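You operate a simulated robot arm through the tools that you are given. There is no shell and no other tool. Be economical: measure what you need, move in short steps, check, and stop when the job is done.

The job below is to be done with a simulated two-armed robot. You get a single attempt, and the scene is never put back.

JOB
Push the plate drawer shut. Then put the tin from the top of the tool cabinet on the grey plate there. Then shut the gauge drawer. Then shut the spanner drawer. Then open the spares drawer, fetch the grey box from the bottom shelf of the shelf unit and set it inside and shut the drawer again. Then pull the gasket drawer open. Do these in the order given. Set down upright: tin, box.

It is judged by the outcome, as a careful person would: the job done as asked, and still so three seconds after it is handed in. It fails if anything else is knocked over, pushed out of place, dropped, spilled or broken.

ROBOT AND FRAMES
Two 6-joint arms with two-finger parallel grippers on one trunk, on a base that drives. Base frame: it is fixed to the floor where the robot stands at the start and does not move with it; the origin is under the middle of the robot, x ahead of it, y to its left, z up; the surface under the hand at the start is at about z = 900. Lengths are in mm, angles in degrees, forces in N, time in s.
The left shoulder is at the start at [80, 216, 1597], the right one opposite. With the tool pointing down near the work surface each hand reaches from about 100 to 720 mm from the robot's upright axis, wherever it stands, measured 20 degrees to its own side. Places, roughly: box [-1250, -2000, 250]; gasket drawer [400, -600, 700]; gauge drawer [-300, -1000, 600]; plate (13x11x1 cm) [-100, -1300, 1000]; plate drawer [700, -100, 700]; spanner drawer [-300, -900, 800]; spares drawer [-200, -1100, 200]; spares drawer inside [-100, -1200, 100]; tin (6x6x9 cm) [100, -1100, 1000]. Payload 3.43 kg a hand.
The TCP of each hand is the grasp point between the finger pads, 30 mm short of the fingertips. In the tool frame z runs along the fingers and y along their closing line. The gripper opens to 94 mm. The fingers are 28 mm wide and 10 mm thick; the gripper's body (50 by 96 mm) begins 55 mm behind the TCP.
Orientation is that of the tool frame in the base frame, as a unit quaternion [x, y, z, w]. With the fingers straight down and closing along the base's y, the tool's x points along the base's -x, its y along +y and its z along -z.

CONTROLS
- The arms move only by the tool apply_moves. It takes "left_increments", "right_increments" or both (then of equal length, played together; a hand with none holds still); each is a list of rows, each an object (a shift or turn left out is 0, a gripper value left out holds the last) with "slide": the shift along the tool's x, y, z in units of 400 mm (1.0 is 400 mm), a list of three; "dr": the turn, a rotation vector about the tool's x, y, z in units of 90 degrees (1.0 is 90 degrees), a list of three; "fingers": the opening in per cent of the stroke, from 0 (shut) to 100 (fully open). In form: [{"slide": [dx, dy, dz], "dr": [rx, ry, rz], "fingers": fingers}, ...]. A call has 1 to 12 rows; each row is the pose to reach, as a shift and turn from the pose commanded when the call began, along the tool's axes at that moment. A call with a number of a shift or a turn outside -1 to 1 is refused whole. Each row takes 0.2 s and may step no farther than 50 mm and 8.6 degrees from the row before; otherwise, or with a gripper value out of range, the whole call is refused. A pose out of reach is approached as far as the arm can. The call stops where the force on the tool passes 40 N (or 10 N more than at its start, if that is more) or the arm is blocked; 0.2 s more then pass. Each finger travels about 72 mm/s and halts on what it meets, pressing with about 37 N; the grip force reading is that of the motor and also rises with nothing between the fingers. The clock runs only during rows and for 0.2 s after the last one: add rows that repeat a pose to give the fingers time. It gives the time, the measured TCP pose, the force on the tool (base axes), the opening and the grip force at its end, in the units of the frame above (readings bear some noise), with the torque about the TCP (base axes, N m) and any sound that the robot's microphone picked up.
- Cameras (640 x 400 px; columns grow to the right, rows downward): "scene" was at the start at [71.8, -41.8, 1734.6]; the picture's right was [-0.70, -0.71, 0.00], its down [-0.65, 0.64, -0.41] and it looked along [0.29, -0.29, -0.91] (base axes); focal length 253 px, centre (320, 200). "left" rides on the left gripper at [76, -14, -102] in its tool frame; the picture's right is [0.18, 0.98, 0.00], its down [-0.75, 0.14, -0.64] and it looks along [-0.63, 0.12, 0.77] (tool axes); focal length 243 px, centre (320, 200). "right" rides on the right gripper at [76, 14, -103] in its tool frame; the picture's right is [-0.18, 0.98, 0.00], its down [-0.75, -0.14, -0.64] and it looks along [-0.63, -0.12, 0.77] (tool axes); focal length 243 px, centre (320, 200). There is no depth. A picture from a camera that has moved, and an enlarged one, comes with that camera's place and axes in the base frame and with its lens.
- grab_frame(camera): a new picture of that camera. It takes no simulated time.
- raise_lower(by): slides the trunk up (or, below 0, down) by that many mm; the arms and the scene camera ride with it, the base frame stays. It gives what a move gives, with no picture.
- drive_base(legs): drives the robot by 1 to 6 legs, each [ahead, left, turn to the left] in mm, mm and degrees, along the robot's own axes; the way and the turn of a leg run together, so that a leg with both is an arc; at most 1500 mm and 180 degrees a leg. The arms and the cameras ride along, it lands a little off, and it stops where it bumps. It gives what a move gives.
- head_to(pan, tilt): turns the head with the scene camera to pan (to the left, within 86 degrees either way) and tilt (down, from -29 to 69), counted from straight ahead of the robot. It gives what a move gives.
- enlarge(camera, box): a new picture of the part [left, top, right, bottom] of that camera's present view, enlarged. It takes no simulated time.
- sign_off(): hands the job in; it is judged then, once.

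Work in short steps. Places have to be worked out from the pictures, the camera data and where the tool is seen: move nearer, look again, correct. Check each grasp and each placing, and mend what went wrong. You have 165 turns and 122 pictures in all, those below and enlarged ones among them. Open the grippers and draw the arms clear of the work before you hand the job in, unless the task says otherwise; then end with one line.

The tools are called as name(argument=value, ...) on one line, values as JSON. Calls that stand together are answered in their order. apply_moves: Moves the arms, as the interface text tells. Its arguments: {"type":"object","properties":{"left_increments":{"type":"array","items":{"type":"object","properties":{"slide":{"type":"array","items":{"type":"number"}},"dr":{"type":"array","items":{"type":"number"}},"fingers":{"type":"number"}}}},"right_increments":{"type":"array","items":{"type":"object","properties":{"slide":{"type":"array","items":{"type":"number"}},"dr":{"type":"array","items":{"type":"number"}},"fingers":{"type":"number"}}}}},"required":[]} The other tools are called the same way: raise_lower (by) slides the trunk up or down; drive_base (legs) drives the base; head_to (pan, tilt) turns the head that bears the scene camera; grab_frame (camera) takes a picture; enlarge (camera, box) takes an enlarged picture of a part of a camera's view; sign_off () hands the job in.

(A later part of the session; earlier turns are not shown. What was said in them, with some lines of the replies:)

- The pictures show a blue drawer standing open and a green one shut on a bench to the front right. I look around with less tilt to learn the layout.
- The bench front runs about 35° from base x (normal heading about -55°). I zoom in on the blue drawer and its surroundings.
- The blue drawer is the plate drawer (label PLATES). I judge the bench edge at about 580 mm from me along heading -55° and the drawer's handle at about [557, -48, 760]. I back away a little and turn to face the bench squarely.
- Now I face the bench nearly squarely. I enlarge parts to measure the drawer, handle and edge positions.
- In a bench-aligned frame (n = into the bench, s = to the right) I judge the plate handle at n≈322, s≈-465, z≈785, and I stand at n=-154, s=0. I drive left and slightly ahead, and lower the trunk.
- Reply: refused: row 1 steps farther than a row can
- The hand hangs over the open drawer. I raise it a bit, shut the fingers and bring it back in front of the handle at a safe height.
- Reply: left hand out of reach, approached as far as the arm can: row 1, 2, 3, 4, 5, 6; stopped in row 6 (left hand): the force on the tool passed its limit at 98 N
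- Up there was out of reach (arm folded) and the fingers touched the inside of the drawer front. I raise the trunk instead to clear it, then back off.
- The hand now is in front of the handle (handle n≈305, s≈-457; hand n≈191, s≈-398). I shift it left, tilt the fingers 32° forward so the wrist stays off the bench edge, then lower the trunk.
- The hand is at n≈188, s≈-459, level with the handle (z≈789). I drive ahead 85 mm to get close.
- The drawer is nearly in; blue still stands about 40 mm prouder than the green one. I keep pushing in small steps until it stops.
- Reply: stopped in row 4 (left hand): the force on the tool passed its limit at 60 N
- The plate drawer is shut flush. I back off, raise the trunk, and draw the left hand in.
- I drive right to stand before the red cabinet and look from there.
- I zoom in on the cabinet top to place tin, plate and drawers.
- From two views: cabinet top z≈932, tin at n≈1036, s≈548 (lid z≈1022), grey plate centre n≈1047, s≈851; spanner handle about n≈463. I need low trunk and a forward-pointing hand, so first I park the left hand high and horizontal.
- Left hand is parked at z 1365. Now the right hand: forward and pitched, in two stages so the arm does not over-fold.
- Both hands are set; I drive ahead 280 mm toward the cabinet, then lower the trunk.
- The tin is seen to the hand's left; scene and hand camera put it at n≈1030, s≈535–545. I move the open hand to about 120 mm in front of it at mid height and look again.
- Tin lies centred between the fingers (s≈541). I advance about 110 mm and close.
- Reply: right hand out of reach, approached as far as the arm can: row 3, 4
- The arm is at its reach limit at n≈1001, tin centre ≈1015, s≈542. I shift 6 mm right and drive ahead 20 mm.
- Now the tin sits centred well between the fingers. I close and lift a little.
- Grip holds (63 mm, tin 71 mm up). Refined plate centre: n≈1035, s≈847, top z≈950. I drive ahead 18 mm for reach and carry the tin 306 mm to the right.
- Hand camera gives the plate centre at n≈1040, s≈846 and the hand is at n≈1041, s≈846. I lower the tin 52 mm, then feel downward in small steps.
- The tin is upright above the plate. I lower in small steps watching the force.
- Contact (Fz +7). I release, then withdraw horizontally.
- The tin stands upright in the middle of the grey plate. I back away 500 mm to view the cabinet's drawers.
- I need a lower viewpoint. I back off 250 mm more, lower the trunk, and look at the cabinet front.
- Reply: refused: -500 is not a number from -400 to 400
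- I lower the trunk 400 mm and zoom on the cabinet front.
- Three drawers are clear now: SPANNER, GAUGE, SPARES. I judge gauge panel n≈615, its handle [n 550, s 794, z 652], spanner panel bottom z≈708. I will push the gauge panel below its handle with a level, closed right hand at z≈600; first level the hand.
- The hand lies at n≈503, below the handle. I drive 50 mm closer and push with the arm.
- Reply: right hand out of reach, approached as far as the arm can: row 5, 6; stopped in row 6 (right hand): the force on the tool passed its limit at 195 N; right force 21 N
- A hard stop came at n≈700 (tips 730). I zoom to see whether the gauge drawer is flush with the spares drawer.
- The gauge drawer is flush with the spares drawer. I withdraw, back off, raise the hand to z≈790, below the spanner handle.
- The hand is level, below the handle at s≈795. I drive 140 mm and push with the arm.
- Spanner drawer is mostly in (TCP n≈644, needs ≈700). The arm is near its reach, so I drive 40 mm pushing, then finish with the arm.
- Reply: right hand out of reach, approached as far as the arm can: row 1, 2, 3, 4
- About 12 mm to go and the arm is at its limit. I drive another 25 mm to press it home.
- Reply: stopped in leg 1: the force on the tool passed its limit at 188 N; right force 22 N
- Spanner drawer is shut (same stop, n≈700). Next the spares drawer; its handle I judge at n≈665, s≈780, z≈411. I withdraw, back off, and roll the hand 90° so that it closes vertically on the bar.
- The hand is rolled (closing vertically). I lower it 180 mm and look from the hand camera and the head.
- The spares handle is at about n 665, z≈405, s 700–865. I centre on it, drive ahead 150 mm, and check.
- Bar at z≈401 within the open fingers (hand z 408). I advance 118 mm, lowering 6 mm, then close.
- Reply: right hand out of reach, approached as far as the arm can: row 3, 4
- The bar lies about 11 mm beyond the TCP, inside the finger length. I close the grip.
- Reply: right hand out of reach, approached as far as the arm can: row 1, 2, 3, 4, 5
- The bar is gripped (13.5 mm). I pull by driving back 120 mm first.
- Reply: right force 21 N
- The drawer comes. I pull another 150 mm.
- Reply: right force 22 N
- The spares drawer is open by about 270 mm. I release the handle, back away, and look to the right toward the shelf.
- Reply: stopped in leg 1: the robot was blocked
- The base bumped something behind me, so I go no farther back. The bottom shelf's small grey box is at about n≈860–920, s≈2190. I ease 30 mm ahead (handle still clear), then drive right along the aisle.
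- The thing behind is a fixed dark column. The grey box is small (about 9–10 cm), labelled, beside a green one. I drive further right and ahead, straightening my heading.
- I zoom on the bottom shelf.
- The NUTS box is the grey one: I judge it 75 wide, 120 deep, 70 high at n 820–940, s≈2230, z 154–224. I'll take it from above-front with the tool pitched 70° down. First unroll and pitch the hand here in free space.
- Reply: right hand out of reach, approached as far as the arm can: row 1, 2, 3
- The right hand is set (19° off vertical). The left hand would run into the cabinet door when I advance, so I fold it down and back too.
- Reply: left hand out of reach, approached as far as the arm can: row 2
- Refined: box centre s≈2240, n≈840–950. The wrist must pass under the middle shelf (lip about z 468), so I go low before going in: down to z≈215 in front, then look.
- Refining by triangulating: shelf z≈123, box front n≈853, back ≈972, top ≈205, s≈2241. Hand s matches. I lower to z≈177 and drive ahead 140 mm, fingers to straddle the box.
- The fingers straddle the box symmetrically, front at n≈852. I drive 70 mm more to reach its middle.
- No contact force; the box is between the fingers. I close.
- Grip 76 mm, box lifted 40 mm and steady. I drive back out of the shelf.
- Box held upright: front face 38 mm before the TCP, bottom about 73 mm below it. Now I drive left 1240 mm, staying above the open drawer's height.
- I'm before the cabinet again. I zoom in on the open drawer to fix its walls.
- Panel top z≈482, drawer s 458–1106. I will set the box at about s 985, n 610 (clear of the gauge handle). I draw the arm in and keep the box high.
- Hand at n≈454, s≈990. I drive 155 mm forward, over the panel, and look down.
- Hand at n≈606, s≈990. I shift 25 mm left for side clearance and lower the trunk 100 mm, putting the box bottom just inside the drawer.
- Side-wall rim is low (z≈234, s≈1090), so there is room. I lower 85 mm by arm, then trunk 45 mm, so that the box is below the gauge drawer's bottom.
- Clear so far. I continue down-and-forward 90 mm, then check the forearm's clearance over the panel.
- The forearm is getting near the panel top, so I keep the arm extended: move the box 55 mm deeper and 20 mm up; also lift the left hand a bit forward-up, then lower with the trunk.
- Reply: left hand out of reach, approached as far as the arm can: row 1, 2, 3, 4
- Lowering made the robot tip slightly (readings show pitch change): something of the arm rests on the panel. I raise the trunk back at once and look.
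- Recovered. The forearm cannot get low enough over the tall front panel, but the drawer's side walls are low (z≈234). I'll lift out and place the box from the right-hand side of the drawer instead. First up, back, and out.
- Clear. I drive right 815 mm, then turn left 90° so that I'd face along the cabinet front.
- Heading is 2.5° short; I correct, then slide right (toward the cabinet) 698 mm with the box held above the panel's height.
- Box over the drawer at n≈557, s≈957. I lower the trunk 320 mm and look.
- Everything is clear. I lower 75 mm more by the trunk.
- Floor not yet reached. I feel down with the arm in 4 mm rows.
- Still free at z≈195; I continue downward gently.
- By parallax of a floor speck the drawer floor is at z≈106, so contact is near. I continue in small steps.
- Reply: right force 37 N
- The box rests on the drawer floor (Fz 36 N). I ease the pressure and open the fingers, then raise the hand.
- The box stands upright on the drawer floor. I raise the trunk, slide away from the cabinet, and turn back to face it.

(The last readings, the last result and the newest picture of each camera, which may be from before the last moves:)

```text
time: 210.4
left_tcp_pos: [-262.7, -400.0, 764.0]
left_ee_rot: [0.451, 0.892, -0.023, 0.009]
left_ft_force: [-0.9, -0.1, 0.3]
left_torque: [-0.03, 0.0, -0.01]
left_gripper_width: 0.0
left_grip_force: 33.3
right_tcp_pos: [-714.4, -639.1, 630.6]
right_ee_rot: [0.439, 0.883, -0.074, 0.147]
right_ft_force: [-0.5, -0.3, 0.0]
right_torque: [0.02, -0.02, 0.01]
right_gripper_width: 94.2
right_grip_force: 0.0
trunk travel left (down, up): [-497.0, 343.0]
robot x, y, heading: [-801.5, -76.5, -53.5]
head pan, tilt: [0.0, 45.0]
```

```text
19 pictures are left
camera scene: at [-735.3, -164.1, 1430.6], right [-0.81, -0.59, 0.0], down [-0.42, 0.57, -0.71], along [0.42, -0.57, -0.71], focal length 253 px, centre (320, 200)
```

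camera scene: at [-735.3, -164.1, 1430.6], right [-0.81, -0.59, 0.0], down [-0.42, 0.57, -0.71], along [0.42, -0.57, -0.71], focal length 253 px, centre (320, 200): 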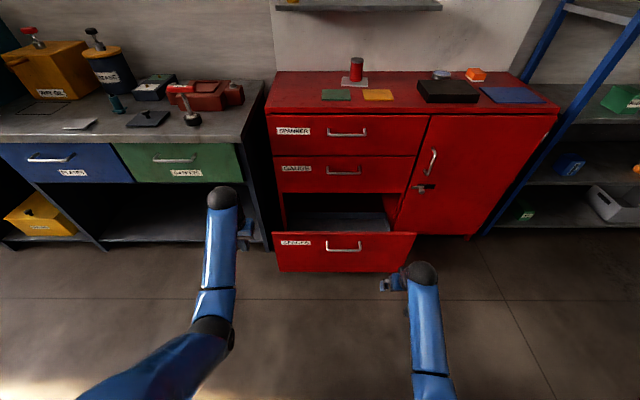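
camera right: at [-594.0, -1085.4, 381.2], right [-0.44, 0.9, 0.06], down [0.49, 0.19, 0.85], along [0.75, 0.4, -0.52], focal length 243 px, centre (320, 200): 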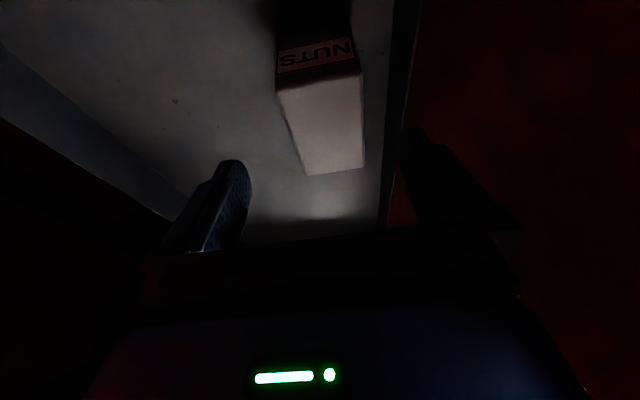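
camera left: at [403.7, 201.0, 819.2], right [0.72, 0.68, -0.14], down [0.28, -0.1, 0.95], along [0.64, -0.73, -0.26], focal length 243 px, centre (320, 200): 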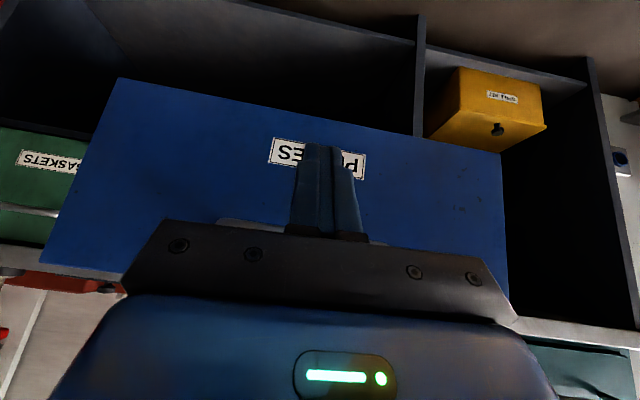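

The drawer is still open with the box in. I correct heading, shift left so the right hand is centred on the handle, close the fingers and lower to handle height.

drive_base(legs=[[0, 0, -1.5], [0, 180, 0]])

apply_moves(right_increments=[{"fingers": 50}, {"fingers": 0}, {"fingers": 0}, {"fingers": 0}])

raise_lower(by=-232)

drive_base(legs=[[200, 0, 0]])

grab_frame(camera="right")

```text
time: 212.3
left_tcp_pos: [-123.5, -309.5, 764.8]
left_ee_rot: [0.463, 0.886, -0.024, 0.008]
left_ft_force: [-0.4, 0.1, -0.1]
left_torque: [-0.02, 0.0, 0.0]
left_gripper_width: 0.0
left_grip_force: 33.0
right_tcp_pos: [-581.4, -537.6, 628.9]
right_ee_rot: [0.45, 0.878, -0.075, 0.146]
right_ft_force: [-0.7, 0.6, -0.4]
right_torque: [0.0, -0.03, 0.02]
right_gripper_width: 94.0
right_grip_force: 0.0
trunk travel left (down, up): [-497.0, 343.0]
robot x, y, heading: [-655.3, 28.3, -55.4]
head pan, tilt: [0.0, 45.0]
```

```text
time: 213.3
left_tcp_pos: [-123.2, -310.4, 763.3]
left_ee_rot: [0.463, 0.886, -0.023, 0.009]
left_ft_force: [-0.3, 0.5, 1.1]
left_torque: [0.0, 0.02, 0.02]
left_gripper_width: 0.0
left_grip_force: 33.1
right_tcp_pos: [-580.6, -537.1, 629.7]
right_ee_rot: [0.451, 0.877, -0.075, 0.146]
right_ft_force: [0.7, -0.9, 0.8]
right_torque: [0.02, -0.03, 0.02]
right_gripper_width: 0.0
right_grip_force: 33.0
trunk travel left (down, up): [-497.0, 343.0]
robot x, y, heading: [-652.8, 28.3, -55.1]
head pan, tilt: [0.0, 45.0]
```

```text
time: 215.7
left_tcp_pos: [-123.4, -310.0, 532.8]
left_ee_rot: [0.463, 0.886, -0.022, 0.008]
left_ft_force: [0.4, -0.3, -0.2]
left_torque: [-0.03, -0.01, 0.0]
left_gripper_width: 0.0
left_grip_force: 33.3
right_tcp_pos: [-580.2, -535.9, 398.4]
right_ee_rot: [0.451, 0.877, -0.075, 0.147]
right_ft_force: [-0.3, -0.6, 0.0]
right_torque: [0.0, 0.01, 0.02]
right_gripper_width: 0.1
right_grip_force: 32.6
trunk travel left (down, up): [-265.0, 575.0]
robot x, y, heading: [-651.0, 28.1, -55.1]
head pan, tilt: [0.0, 45.0]
```

```text
time: 217.3
left_tcp_pos: [-10.0, -475.4, 532.3]
left_ee_rot: [0.463, 0.886, -0.022, 0.008]
left_ft_force: [-0.1, 0.2, 0.0]
left_torque: [0.0, 0.0, 0.01]
left_gripper_width: 0.0
left_grip_force: 32.8
right_tcp_pos: [-466.1, -702.6, 396.5]
right_ee_rot: [0.45, 0.878, -0.075, 0.145]
right_ft_force: [-0.1, 0.1, -0.7]
right_torque: [-0.01, -0.04, -0.01]
right_gripper_width: 0.1
right_grip_force: 32.6
trunk travel left (down, up): [-265.0, 575.0]
robot x, y, heading: [-536.8, -135.1, -55.5]
head pan, tilt: [0.0, 45.0]
```

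```text
18 pictures are left
camera right: at [-515.7, -607.3, 468.5], right [0.9, 0.43, 0.06], down [0.18, -0.49, 0.85], along [0.39, -0.76, -0.52], focal length 243 px, centre (320, 200)
```

right: 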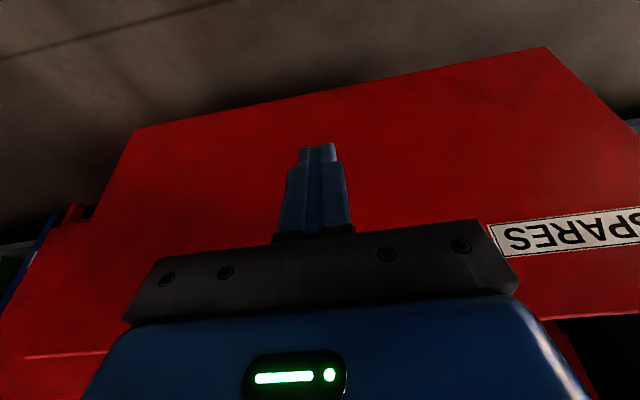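

Hand is centred (s 785) and level with the bar. I drive 140 mm, pushing via the base, then finish with the arm.

drive_base(legs=[[140, 0, 0]])

apply_moves(right_increments=[{"slide": [-0.1, 0, 0.035]}, {"slide": [-0.2, 0, 0.07]}, {"slide": [-0.3, 0, 0.105]}, {"slide": [-0.38, 0, 0.135]}])

grab_frame(camera="scene")

```text
time: 218.7
left_tcp_pos: [72.8, -590.1, 533.4]
left_ee_rot: [0.461, 0.887, -0.023, 0.007]
left_ft_force: [-0.2, -0.8, -0.9]
left_torque: [0.03, 0.02, -0.01]
left_gripper_width: 0.0
left_grip_force: 32.7
right_tcp_pos: [-385.4, -817.6, 397.1]
right_ee_rot: [0.45, 0.878, -0.075, 0.145]
right_ft_force: [0.5, -0.4, 0.5]
right_torque: [0.0, 0.0, -0.02]
right_gripper_width: 0.3
right_grip_force: 32.5
trunk travel left (down, up): [-265.0, 575.0]
robot x, y, heading: [-457.3, -248.6, -55.4]
head pan, tilt: [0.0, 45.0]
```

```text
time: 219.7
left_tcp_pos: [72.7, -590.5, 531.7]
left_ee_rot: [0.462, 0.887, -0.023, 0.007]
left_ft_force: [-1.1, -0.1, -1.2]
left_torque: [0.0, -0.02, 0.01]
left_gripper_width: 0.0
left_grip_force: 32.8
right_tcp_pos: [-286.7, -949.2, 393.9]
right_ee_rot: [0.451, 0.877, -0.076, 0.146]
right_ft_force: [-0.3, -0.6, -1.0]
right_torque: [-0.03, -0.01, 0.0]
right_gripper_width: 0.2
right_grip_force: 33.1
trunk travel left (down, up): [-265.0, 575.0]
robot x, y, heading: [-456.9, -250.6, -55.1]
head pan, tilt: [0.0, 45.0]
```

```text
17 pictures are left
camera scene: at [-393.5, -343.6, 1198.4], right [-0.82, -0.57, 0.0], down [-0.41, 0.58, -0.71], along [0.4, -0.58, -0.71], focal length 253 px, centre (320, 200)
```

scene: 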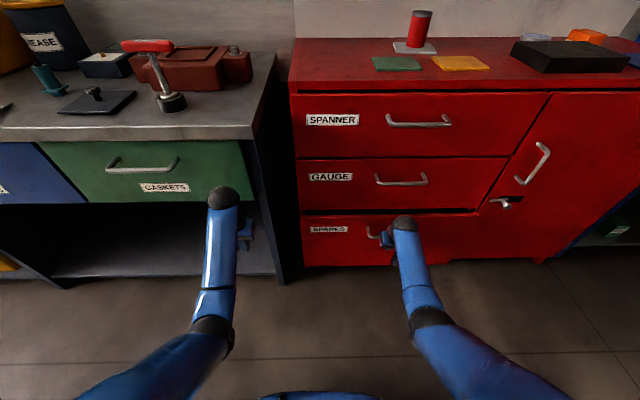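

Nearly shut (TCP n≈613). I push on in small steps until it stops.

apply_moves(right_increments=[{"slide": [-0.03, 0, 0.0105]}, {"slide": [-0.06, 0, 0.021]}, {"slide": [-0.09, 0, 0.0315]}, {"slide": [-0.12, 0, 0.042]}, {"slide": [-0.14, 0, 0.049]}])

enlarge(camera="scene", box=[270, 130, 510, 290])

```text
time: 220.8
left_tcp_pos: [71.0, -589.3, 530.3]
left_ee_rot: [0.462, 0.886, -0.022, 0.008]
left_ft_force: [-0.4, -0.2, -0.4]
left_torque: [0.0, 0.02, -0.01]
left_gripper_width: 0.0
left_grip_force: 32.8
right_tcp_pos: [-262.7, -988.7, 387.9]
right_ee_rot: [0.451, 0.879, -0.069, 0.136]
right_ft_force: [-2.2, 2.1, 0.2]
right_torque: [0.01, 0.0, 0.06]
right_gripper_width: 0.0
right_grip_force: 32.9
trunk travel left (down, up): [-265.0, 575.0]
robot x, y, heading: [-457.5, -251.2, -55.1]
head pan, tilt: [0.0, 45.0]
stopped in row 5 (right hand): the force on the tool passed its limit at 46 N (the readings are from after the stop); the commanded pose is now the measured one
```

```text
2.50 times, centred on (390, 210) of scene
camera zoom: at [-394.2, -343.5, 1198.2], right [-0.82, -0.57, 0.0], down [-0.4, 0.58, -0.71], along [0.4, -0.58, -0.71], focal length 632 px, centre (145, 175)
```

zoom: 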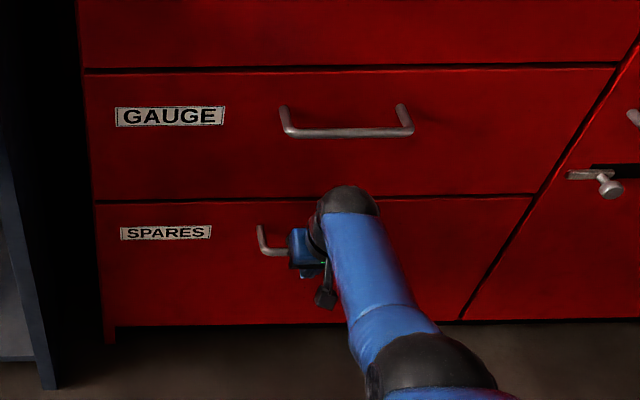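

The spares drawer is shut flush. Last: the gasket drawer, handle at about s≈58, n≈565, z≈789. I withdraw the hand, back off and bring it level.

apply_moves(right_increments=[{"slide": [0.1, 0, -0.03]}, {"slide": [0.2, 0, -0.06]}, {"slide": [0.28, 0, -0.08]}])

drive_base(legs=[[-250, 0, 0], [0, 677, 0]])

apply_moves(right_increments=[{"slide": [-0.0777, 0, -0.0804], "dr": [0, -0.0806, 0]}, {"slide": [-0.155, 0, -0.161], "dr": [0, -0.161, 0]}, {"slide": [-0.233, 0, -0.241], "dr": [0, -0.242, 0]}, {"slide": [-0.311, 0, -0.322], "dr": [0, -0.322, 0]}, {"slide": [-0.389, 0, -0.402], "dr": [0, -0.403, 0]}, {"slide": [-0.466, 0, -0.482], "dr": [0, -0.484, 0]}, {"slide": [-0.544, 0, -0.563], "dr": [0, -0.564, 0]}, {"slide": [-0.622, 0, -0.643], "dr": [0, -0.645, 0]}, {"slide": [-0.699, 0, -0.724], "dr": [0, -0.725, 0]}, {"slide": [-0.777, 0, -0.804], "dr": [0, -0.806, 0]}])

grab_frame(camera="scene")

```text
time: 221.7
left_tcp_pos: [71.3, -589.8, 533.3]
left_ee_rot: [0.463, 0.886, -0.023, 0.009]
left_ft_force: [-0.2, 0.2, 0.4]
left_torque: [-0.01, -0.02, 0.03]
left_gripper_width: 0.0
left_grip_force: 33.4
right_tcp_pos: [-329.9, -892.2, 387.5]
right_ee_rot: [0.452, 0.879, -0.069, 0.138]
right_ft_force: [0.1, 0.3, -0.1]
right_torque: [0.0, -0.01, -0.03]
right_gripper_width: 0.1
right_grip_force: 32.9
trunk travel left (down, up): [-265.0, 575.0]
robot x, y, heading: [-458.7, -250.2, -55.1]
head pan, tilt: [0.0, 45.0]
```

```text
time: 226.9
left_tcp_pos: [488.6, 4.1, 530.7]
left_ee_rot: [0.466, 0.884, -0.023, 0.009]
left_ft_force: [0.0, -0.5, -0.9]
left_torque: [-0.02, 0.03, 0.02]
left_gripper_width: 0.0
left_grip_force: 32.9
right_tcp_pos: [85.2, -295.6, 385.3]
right_ee_rot: [0.455, 0.877, -0.07, 0.136]
right_ft_force: [-0.3, 0.6, 0.1]
right_torque: [0.02, -0.01, -0.02]
right_gripper_width: 0.2
right_grip_force: 33.0
trunk travel left (down, up): [-265.0, 575.0]
robot x, y, heading: [-38.9, 349.4, -55.8]
head pan, tilt: [0.0, 45.0]
```

```text
time: 229.1
left_tcp_pos: [489.1, 4.9, 531.9]
left_ee_rot: [0.466, 0.884, -0.024, 0.009]
left_ft_force: [0.0, 0.3, -0.1]
left_torque: [0.02, -0.03, 0.02]
left_gripper_width: 0.0
left_grip_force: 33.3
right_tcp_pos: [200.4, -460.3, 787.0]
right_ee_rot: [0.325, 0.627, -0.326, 0.629]
right_ft_force: [-0.5, -0.2, -0.2]
right_torque: [0.0, 0.02, -0.02]
right_gripper_width: 0.0
right_grip_force: 33.1
trunk travel left (down, up): [-265.0, 575.0]
robot x, y, heading: [-39.9, 349.1, -55.6]
head pan, tilt: [0.0, 45.0]
```

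```text
15 pictures are left
camera scene: at [25.3, 255.7, 1198.5], right [-0.83, -0.56, 0.0], down [-0.4, 0.58, -0.71], along [0.4, -0.58, -0.71], focal length 253 px, centre (320, 200)
```

scene: 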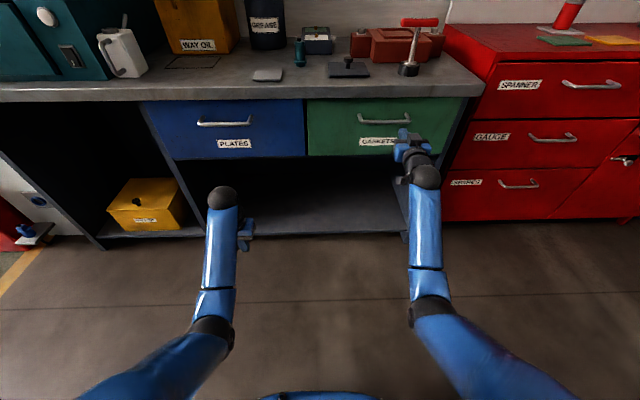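

The hand is level at z 787, n≈492, s≈100; handle about s≈52. I roll it 90°, open, and shift left, then look with the hand camera.

apply_moves(right_increments=[{"slide": [0, 0.05, -0.05], "dr": [0, 0, 0.09], "fingers": 100}, {"slide": [0, 0.1, -0.1], "dr": [0, 0, 0.18]}, {"slide": [0, 0.12, -0.12], "dr": [0, 0, 0.27]}, {"slide": [0, 0.12, -0.12], "dr": [0, 0, 0.36]}, {"slide": [0, 0.12, -0.12], "dr": [0, 0, 0.45]}, {"slide": [0, 0.12, -0.12], "dr": [0, 0, 0.54]}, {"slide": [0, 0.12, -0.12], "dr": [0, 0, 0.63]}, {"slide": [0, 0.12, -0.12], "dr": [0, 0, 0.72]}, {"slide": [0, 0.12, -0.12], "dr": [0, 0, 0.81]}, {"slide": [0, 0.12, -0.12], "dr": [0, 0, 0.9]}, {"slide": [0, 0.12, -0.12], "dr": [0, 0, 0.99]}])

grab_frame(camera="right")

```text
time: 231.5
left_tcp_pos: [487.6, 5.0, 532.2]
left_ee_rot: [0.467, 0.884, -0.023, 0.008]
left_ft_force: [-0.2, 0.4, -0.5]
left_torque: [0.0, 0.0, -0.01]
left_gripper_width: 0.0
left_grip_force: 33.1
right_tcp_pos: [212.1, -391.9, 786.8]
right_ee_rot: [0.672, 0.217, 0.209, 0.677]
right_ft_force: [0.2, 0.1, -0.3]
right_torque: [-0.02, -0.01, 0.01]
right_gripper_width: 93.7
right_grip_force: 0.0
trunk travel left (down, up): [-265.0, 575.0]
robot x, y, heading: [-36.1, 350.2, -55.6]
head pan, tilt: [0.0, 45.0]
```

```text
14 pictures are left
camera right: at [215.2, -263.0, 798.6], right [-0.14, -0.1, 0.98], down [-0.99, 0.09, -0.13], along [-0.08, -0.99, -0.11], focal length 243 px, centre (320, 200)
```

right: 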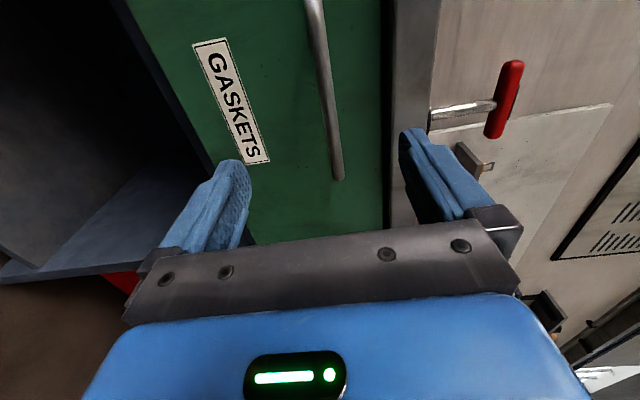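

Bar z≈792, spanning s≈-20…134, and the hand is at s 51, z 787. I advance 115 mm and look before closing.

apply_moves(right_increments=[{"slide": [0, 0.012, 0.1]}, {"slide": [0, 0.012, 0.2]}, {"slide": [0, 0.012, 0.285]}, {"slide": [0, 0.012, 0.285]}])

grab_frame(camera="right")

```text
time: 232.5
left_tcp_pos: [488.6, 4.6, 532.2]
left_ee_rot: [0.467, 0.884, -0.024, 0.009]
left_ft_force: [-0.3, -0.4, 0.3]
left_torque: [-0.03, -0.02, -0.03]
left_gripper_width: 0.0
left_grip_force: 33.0
right_tcp_pos: [275.7, -483.5, 791.8]
right_ee_rot: [0.671, 0.218, 0.209, 0.677]
right_ft_force: [-0.4, 0.3, 0.1]
right_torque: [0.0, 0.01, -0.03]
right_gripper_width: 94.1
right_grip_force: 0.0
trunk travel left (down, up): [-265.0, 575.0]
robot x, y, heading: [-37.1, 349.5, -55.9]
head pan, tilt: [0.0, 45.0]
```

```text
13 pictures are left
camera right: at [279.8, -355.3, 804.3], right [-0.14, -0.09, 0.99], down [-0.99, 0.09, -0.13], along [-0.08, -0.99, -0.1], focal length 243 px, centre (320, 200)
```

right: 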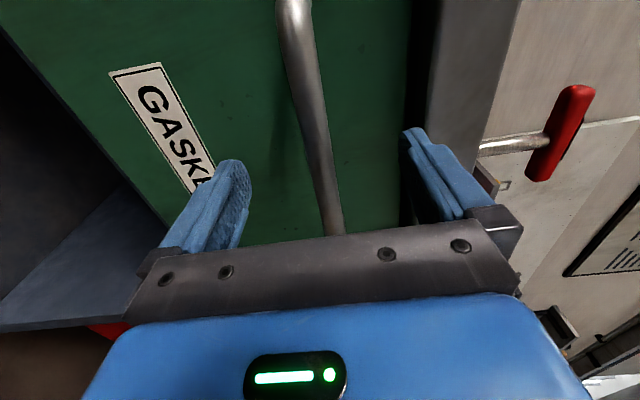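

The view matches the earlier good grasp. I advance 8 mm and close.

apply_moves(right_increments=[{"slide": [0, 0, 0.02], "fingers": 50}, {"slide": [0, 0, 0.02], "fingers": 0}, {"slide": [0, 0, 0.02], "fingers": 0}, {"slide": [0, 0, 0.02], "fingers": 0}, {"slide": [0, 0, 0.02], "fingers": 0}])

```text
time: 233.7
left_tcp_pos: [487.8, 5.5, 532.6]
left_ee_rot: [0.466, 0.885, -0.023, 0.009]
left_ft_force: [-0.5, 1.5, -0.3]
left_torque: [0.03, 0.0, 0.01]
left_gripper_width: 0.0
left_grip_force: 33.1
right_tcp_pos: [279.8, -490.2, 794.7]
right_ee_rot: [0.67, 0.216, 0.21, 0.679]
right_ft_force: [1.3, -3.4, 9.8]
right_torque: [0.6, -0.9, 0.09]
right_gripper_width: 18.4
right_grip_force: 44.7
trunk travel left (down, up): [-265.0, 575.0]
robot x, y, heading: [-40.7, 348.2, -55.6]
head pan, tilt: [0.0, 45.0]
```

Gripped (18 mm, force 45 N). I pull by driving back 200 mm.

drive_base(legs=[[-200, 0, 0]])

grab_frame(camera="scene")

```text
time: 235.3
left_tcp_pos: [374.1, 167.4, 534.1]
left_ee_rot: [0.468, 0.883, -0.023, 0.009]
left_ft_force: [-0.1, 0.1, -0.7]
left_torque: [0.0, -0.01, 0.0]
left_gripper_width: 0.0
left_grip_force: 32.9
right_tcp_pos: [160.8, -326.0, 795.0]
right_ee_rot: [0.671, 0.215, 0.208, 0.679]
right_ft_force: [-16.3, -13.3, 16.6]
right_torque: [0.53, -0.82, -0.74]
right_gripper_width: 18.1
right_grip_force: 44.4
trunk travel left (down, up): [-265.0, 575.0]
robot x, y, heading: [-148.2, 513.7, -55.7]
head pan, tilt: [0.0, 45.0]
```

```text
12 pictures are left
camera scene: at [-91.6, 421.8, 1198.9], right [-0.83, -0.56, 0.0], down [-0.39, 0.58, -0.71], along [0.4, -0.59, -0.71], focal length 253 px, centre (320, 200)
```

scene: 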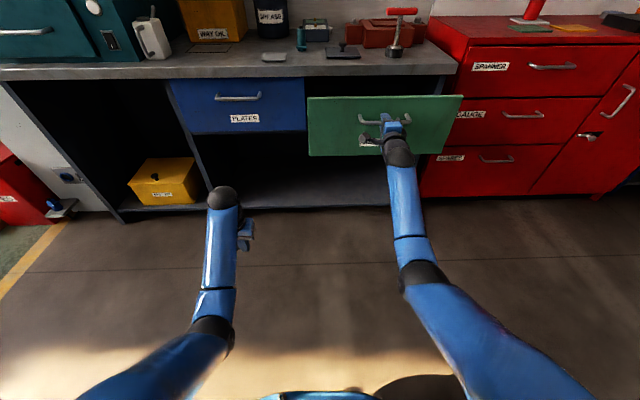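

The gasket drawer has come out about 200 mm. I pull 60 mm further.

drive_base(legs=[[-60, 0, 0]])

apply_moves(right_increments=[{"fingers": 50}, {"fingers": 100}, {"fingers": 100}, {"fingers": 100}])

drive_base(legs=[[-130, 0, 0]])

raise_lower(by=300)

grab_frame(camera="scene")

```text
time: 236.2
left_tcp_pos: [340.5, 216.2, 533.6]
left_ee_rot: [0.468, 0.883, -0.023, 0.009]
left_ft_force: [-0.4, 0.0, 0.5]
left_torque: [0.01, 0.0, 0.04]
left_gripper_width: 0.0
left_grip_force: 33.1
right_tcp_pos: [126.8, -279.6, 795.6]
right_ee_rot: [0.671, 0.215, 0.206, 0.679]
right_ft_force: [-10.1, -9.1, 7.7]
right_torque: [0.47, -0.89, -0.57]
right_gripper_width: 18.5
right_grip_force: 45.0
trunk travel left (down, up): [-265.0, 575.0]
robot x, y, heading: [-183.3, 560.5, -55.9]
head pan, tilt: [0.0, 45.0]
```

```text
time: 237.2
left_tcp_pos: [340.6, 215.8, 533.3]
left_ee_rot: [0.468, 0.883, -0.023, 0.008]
left_ft_force: [0.2, -1.0, 0.2]
left_torque: [-0.01, -0.02, 0.01]
left_gripper_width: 0.1
left_grip_force: 33.0
right_tcp_pos: [129.5, -279.2, 793.5]
right_ee_rot: [0.671, 0.216, 0.205, 0.679]
right_ft_force: [0.5, 0.6, -0.3]
right_torque: [0.0, 0.03, 0.01]
right_gripper_width: 93.9
right_grip_force: 0.0
trunk travel left (down, up): [-265.0, 575.0]
robot x, y, heading: [-181.3, 560.7, -56.0]
head pan, tilt: [0.0, 45.0]
```

```text
time: 238.5
left_tcp_pos: [270.4, 324.0, 532.9]
left_ee_rot: [0.467, 0.884, -0.024, 0.009]
left_ft_force: [-0.9, 0.2, 1.1]
left_torque: [-0.01, -0.03, -0.01]
left_gripper_width: 0.1
left_grip_force: 33.1
right_tcp_pos: [58.2, -172.0, 795.6]
right_ee_rot: [0.67, 0.216, 0.207, 0.68]
right_ft_force: [-0.2, -0.2, 0.9]
right_torque: [0.03, 0.01, -0.02]
right_gripper_width: 94.1
right_grip_force: 0.1
trunk travel left (down, up): [-265.0, 575.0]
robot x, y, heading: [-254.8, 664.2, -55.5]
head pan, tilt: [0.0, 45.0]
```

```text
time: 241.5
left_tcp_pos: [269.8, 324.2, 831.6]
left_ee_rot: [0.467, 0.884, -0.023, 0.008]
left_ft_force: [0.2, 0.5, 0.0]
left_torque: [0.01, -0.02, 0.0]
left_gripper_width: 0.0
left_grip_force: 32.5
right_tcp_pos: [59.0, -171.5, 1093.1]
right_ee_rot: [0.671, 0.216, 0.206, 0.679]
right_ft_force: [0.8, -1.0, -0.1]
right_torque: [0.04, 0.0, 0.0]
right_gripper_width: 93.8
right_grip_force: 0.1
trunk travel left (down, up): [-565.0, 275.0]
robot x, y, heading: [-253.1, 668.0, -55.6]
head pan, tilt: [0.0, 45.0]
```

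```text
11 pictures are left
camera scene: at [-193.2, 575.8, 1498.5], right [-0.83, -0.56, 0.0], down [-0.4, 0.58, -0.71], along [0.4, -0.58, -0.71], focal length 253 px, centre (320, 200)
```

scene: 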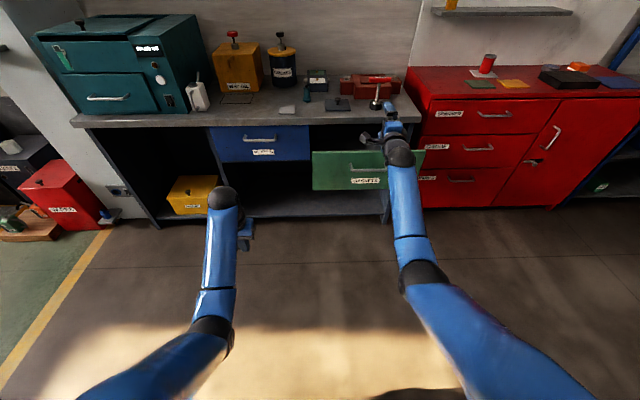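

The gasket drawer stands open and the hands are clear. I open the left gripper and check the whole once more.

apply_moves(left_increments=[{"fingers": 50}, {"fingers": 100}, {"fingers": 100}, {"fingers": 100}])

enlarge(camera="scene", box=[190, 40, 640, 240])

```text
time: 242.5
left_tcp_pos: [269.7, 323.8, 832.8]
left_ee_rot: [0.467, 0.884, -0.023, 0.009]
left_ft_force: [0.0, -0.1, -0.3]
left_torque: [-0.03, -0.02, 0.02]
left_gripper_width: 93.7
left_grip_force: 0.1
right_tcp_pos: [59.4, -173.2, 1093.3]
right_ee_rot: [0.671, 0.216, 0.206, 0.679]
right_ft_force: [-0.2, 0.2, -0.2]
right_torque: [-0.01, -0.02, 0.02]
right_gripper_width: 94.2
right_grip_force: 0.0
trunk travel left (down, up): [-565.0, 275.0]
robot x, y, heading: [-256.3, 667.9, -55.8]
head pan, tilt: [0.0, 45.0]
```

```text
1.42 times, centred on (415, 140) of scene
camera zoom: at [-193.3, 575.9, 1498.5], right [-0.83, -0.56, 0.0], down [-0.4, 0.58, -0.71], along [0.4, -0.58, -0.71], focal length 360 px, centre (185, 285)
```

zoom: 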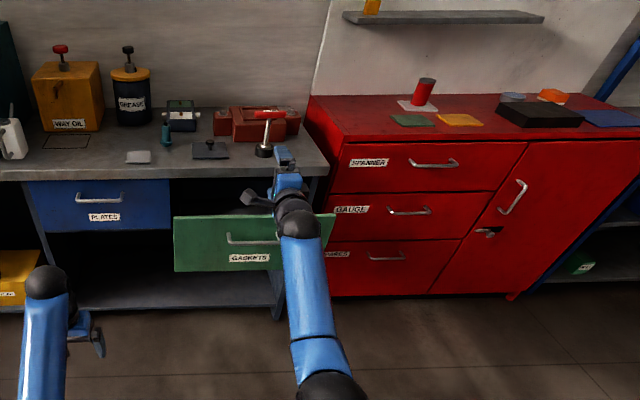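

Everything stands as asked: the plate, spanner, gauge and spares drawers are shut, the tin is on the grey plate, and the gasket drawer is open. I hand in.

sign_off()

```text
The job is handed in.
```

The whole job is done in the order given and handed in: plate, gauge and spanner drawers shut, tin upright on the grey plate, grey NUTS box upright in the shut spares drawer, and the gasket drawer pulled open about 260 mm.
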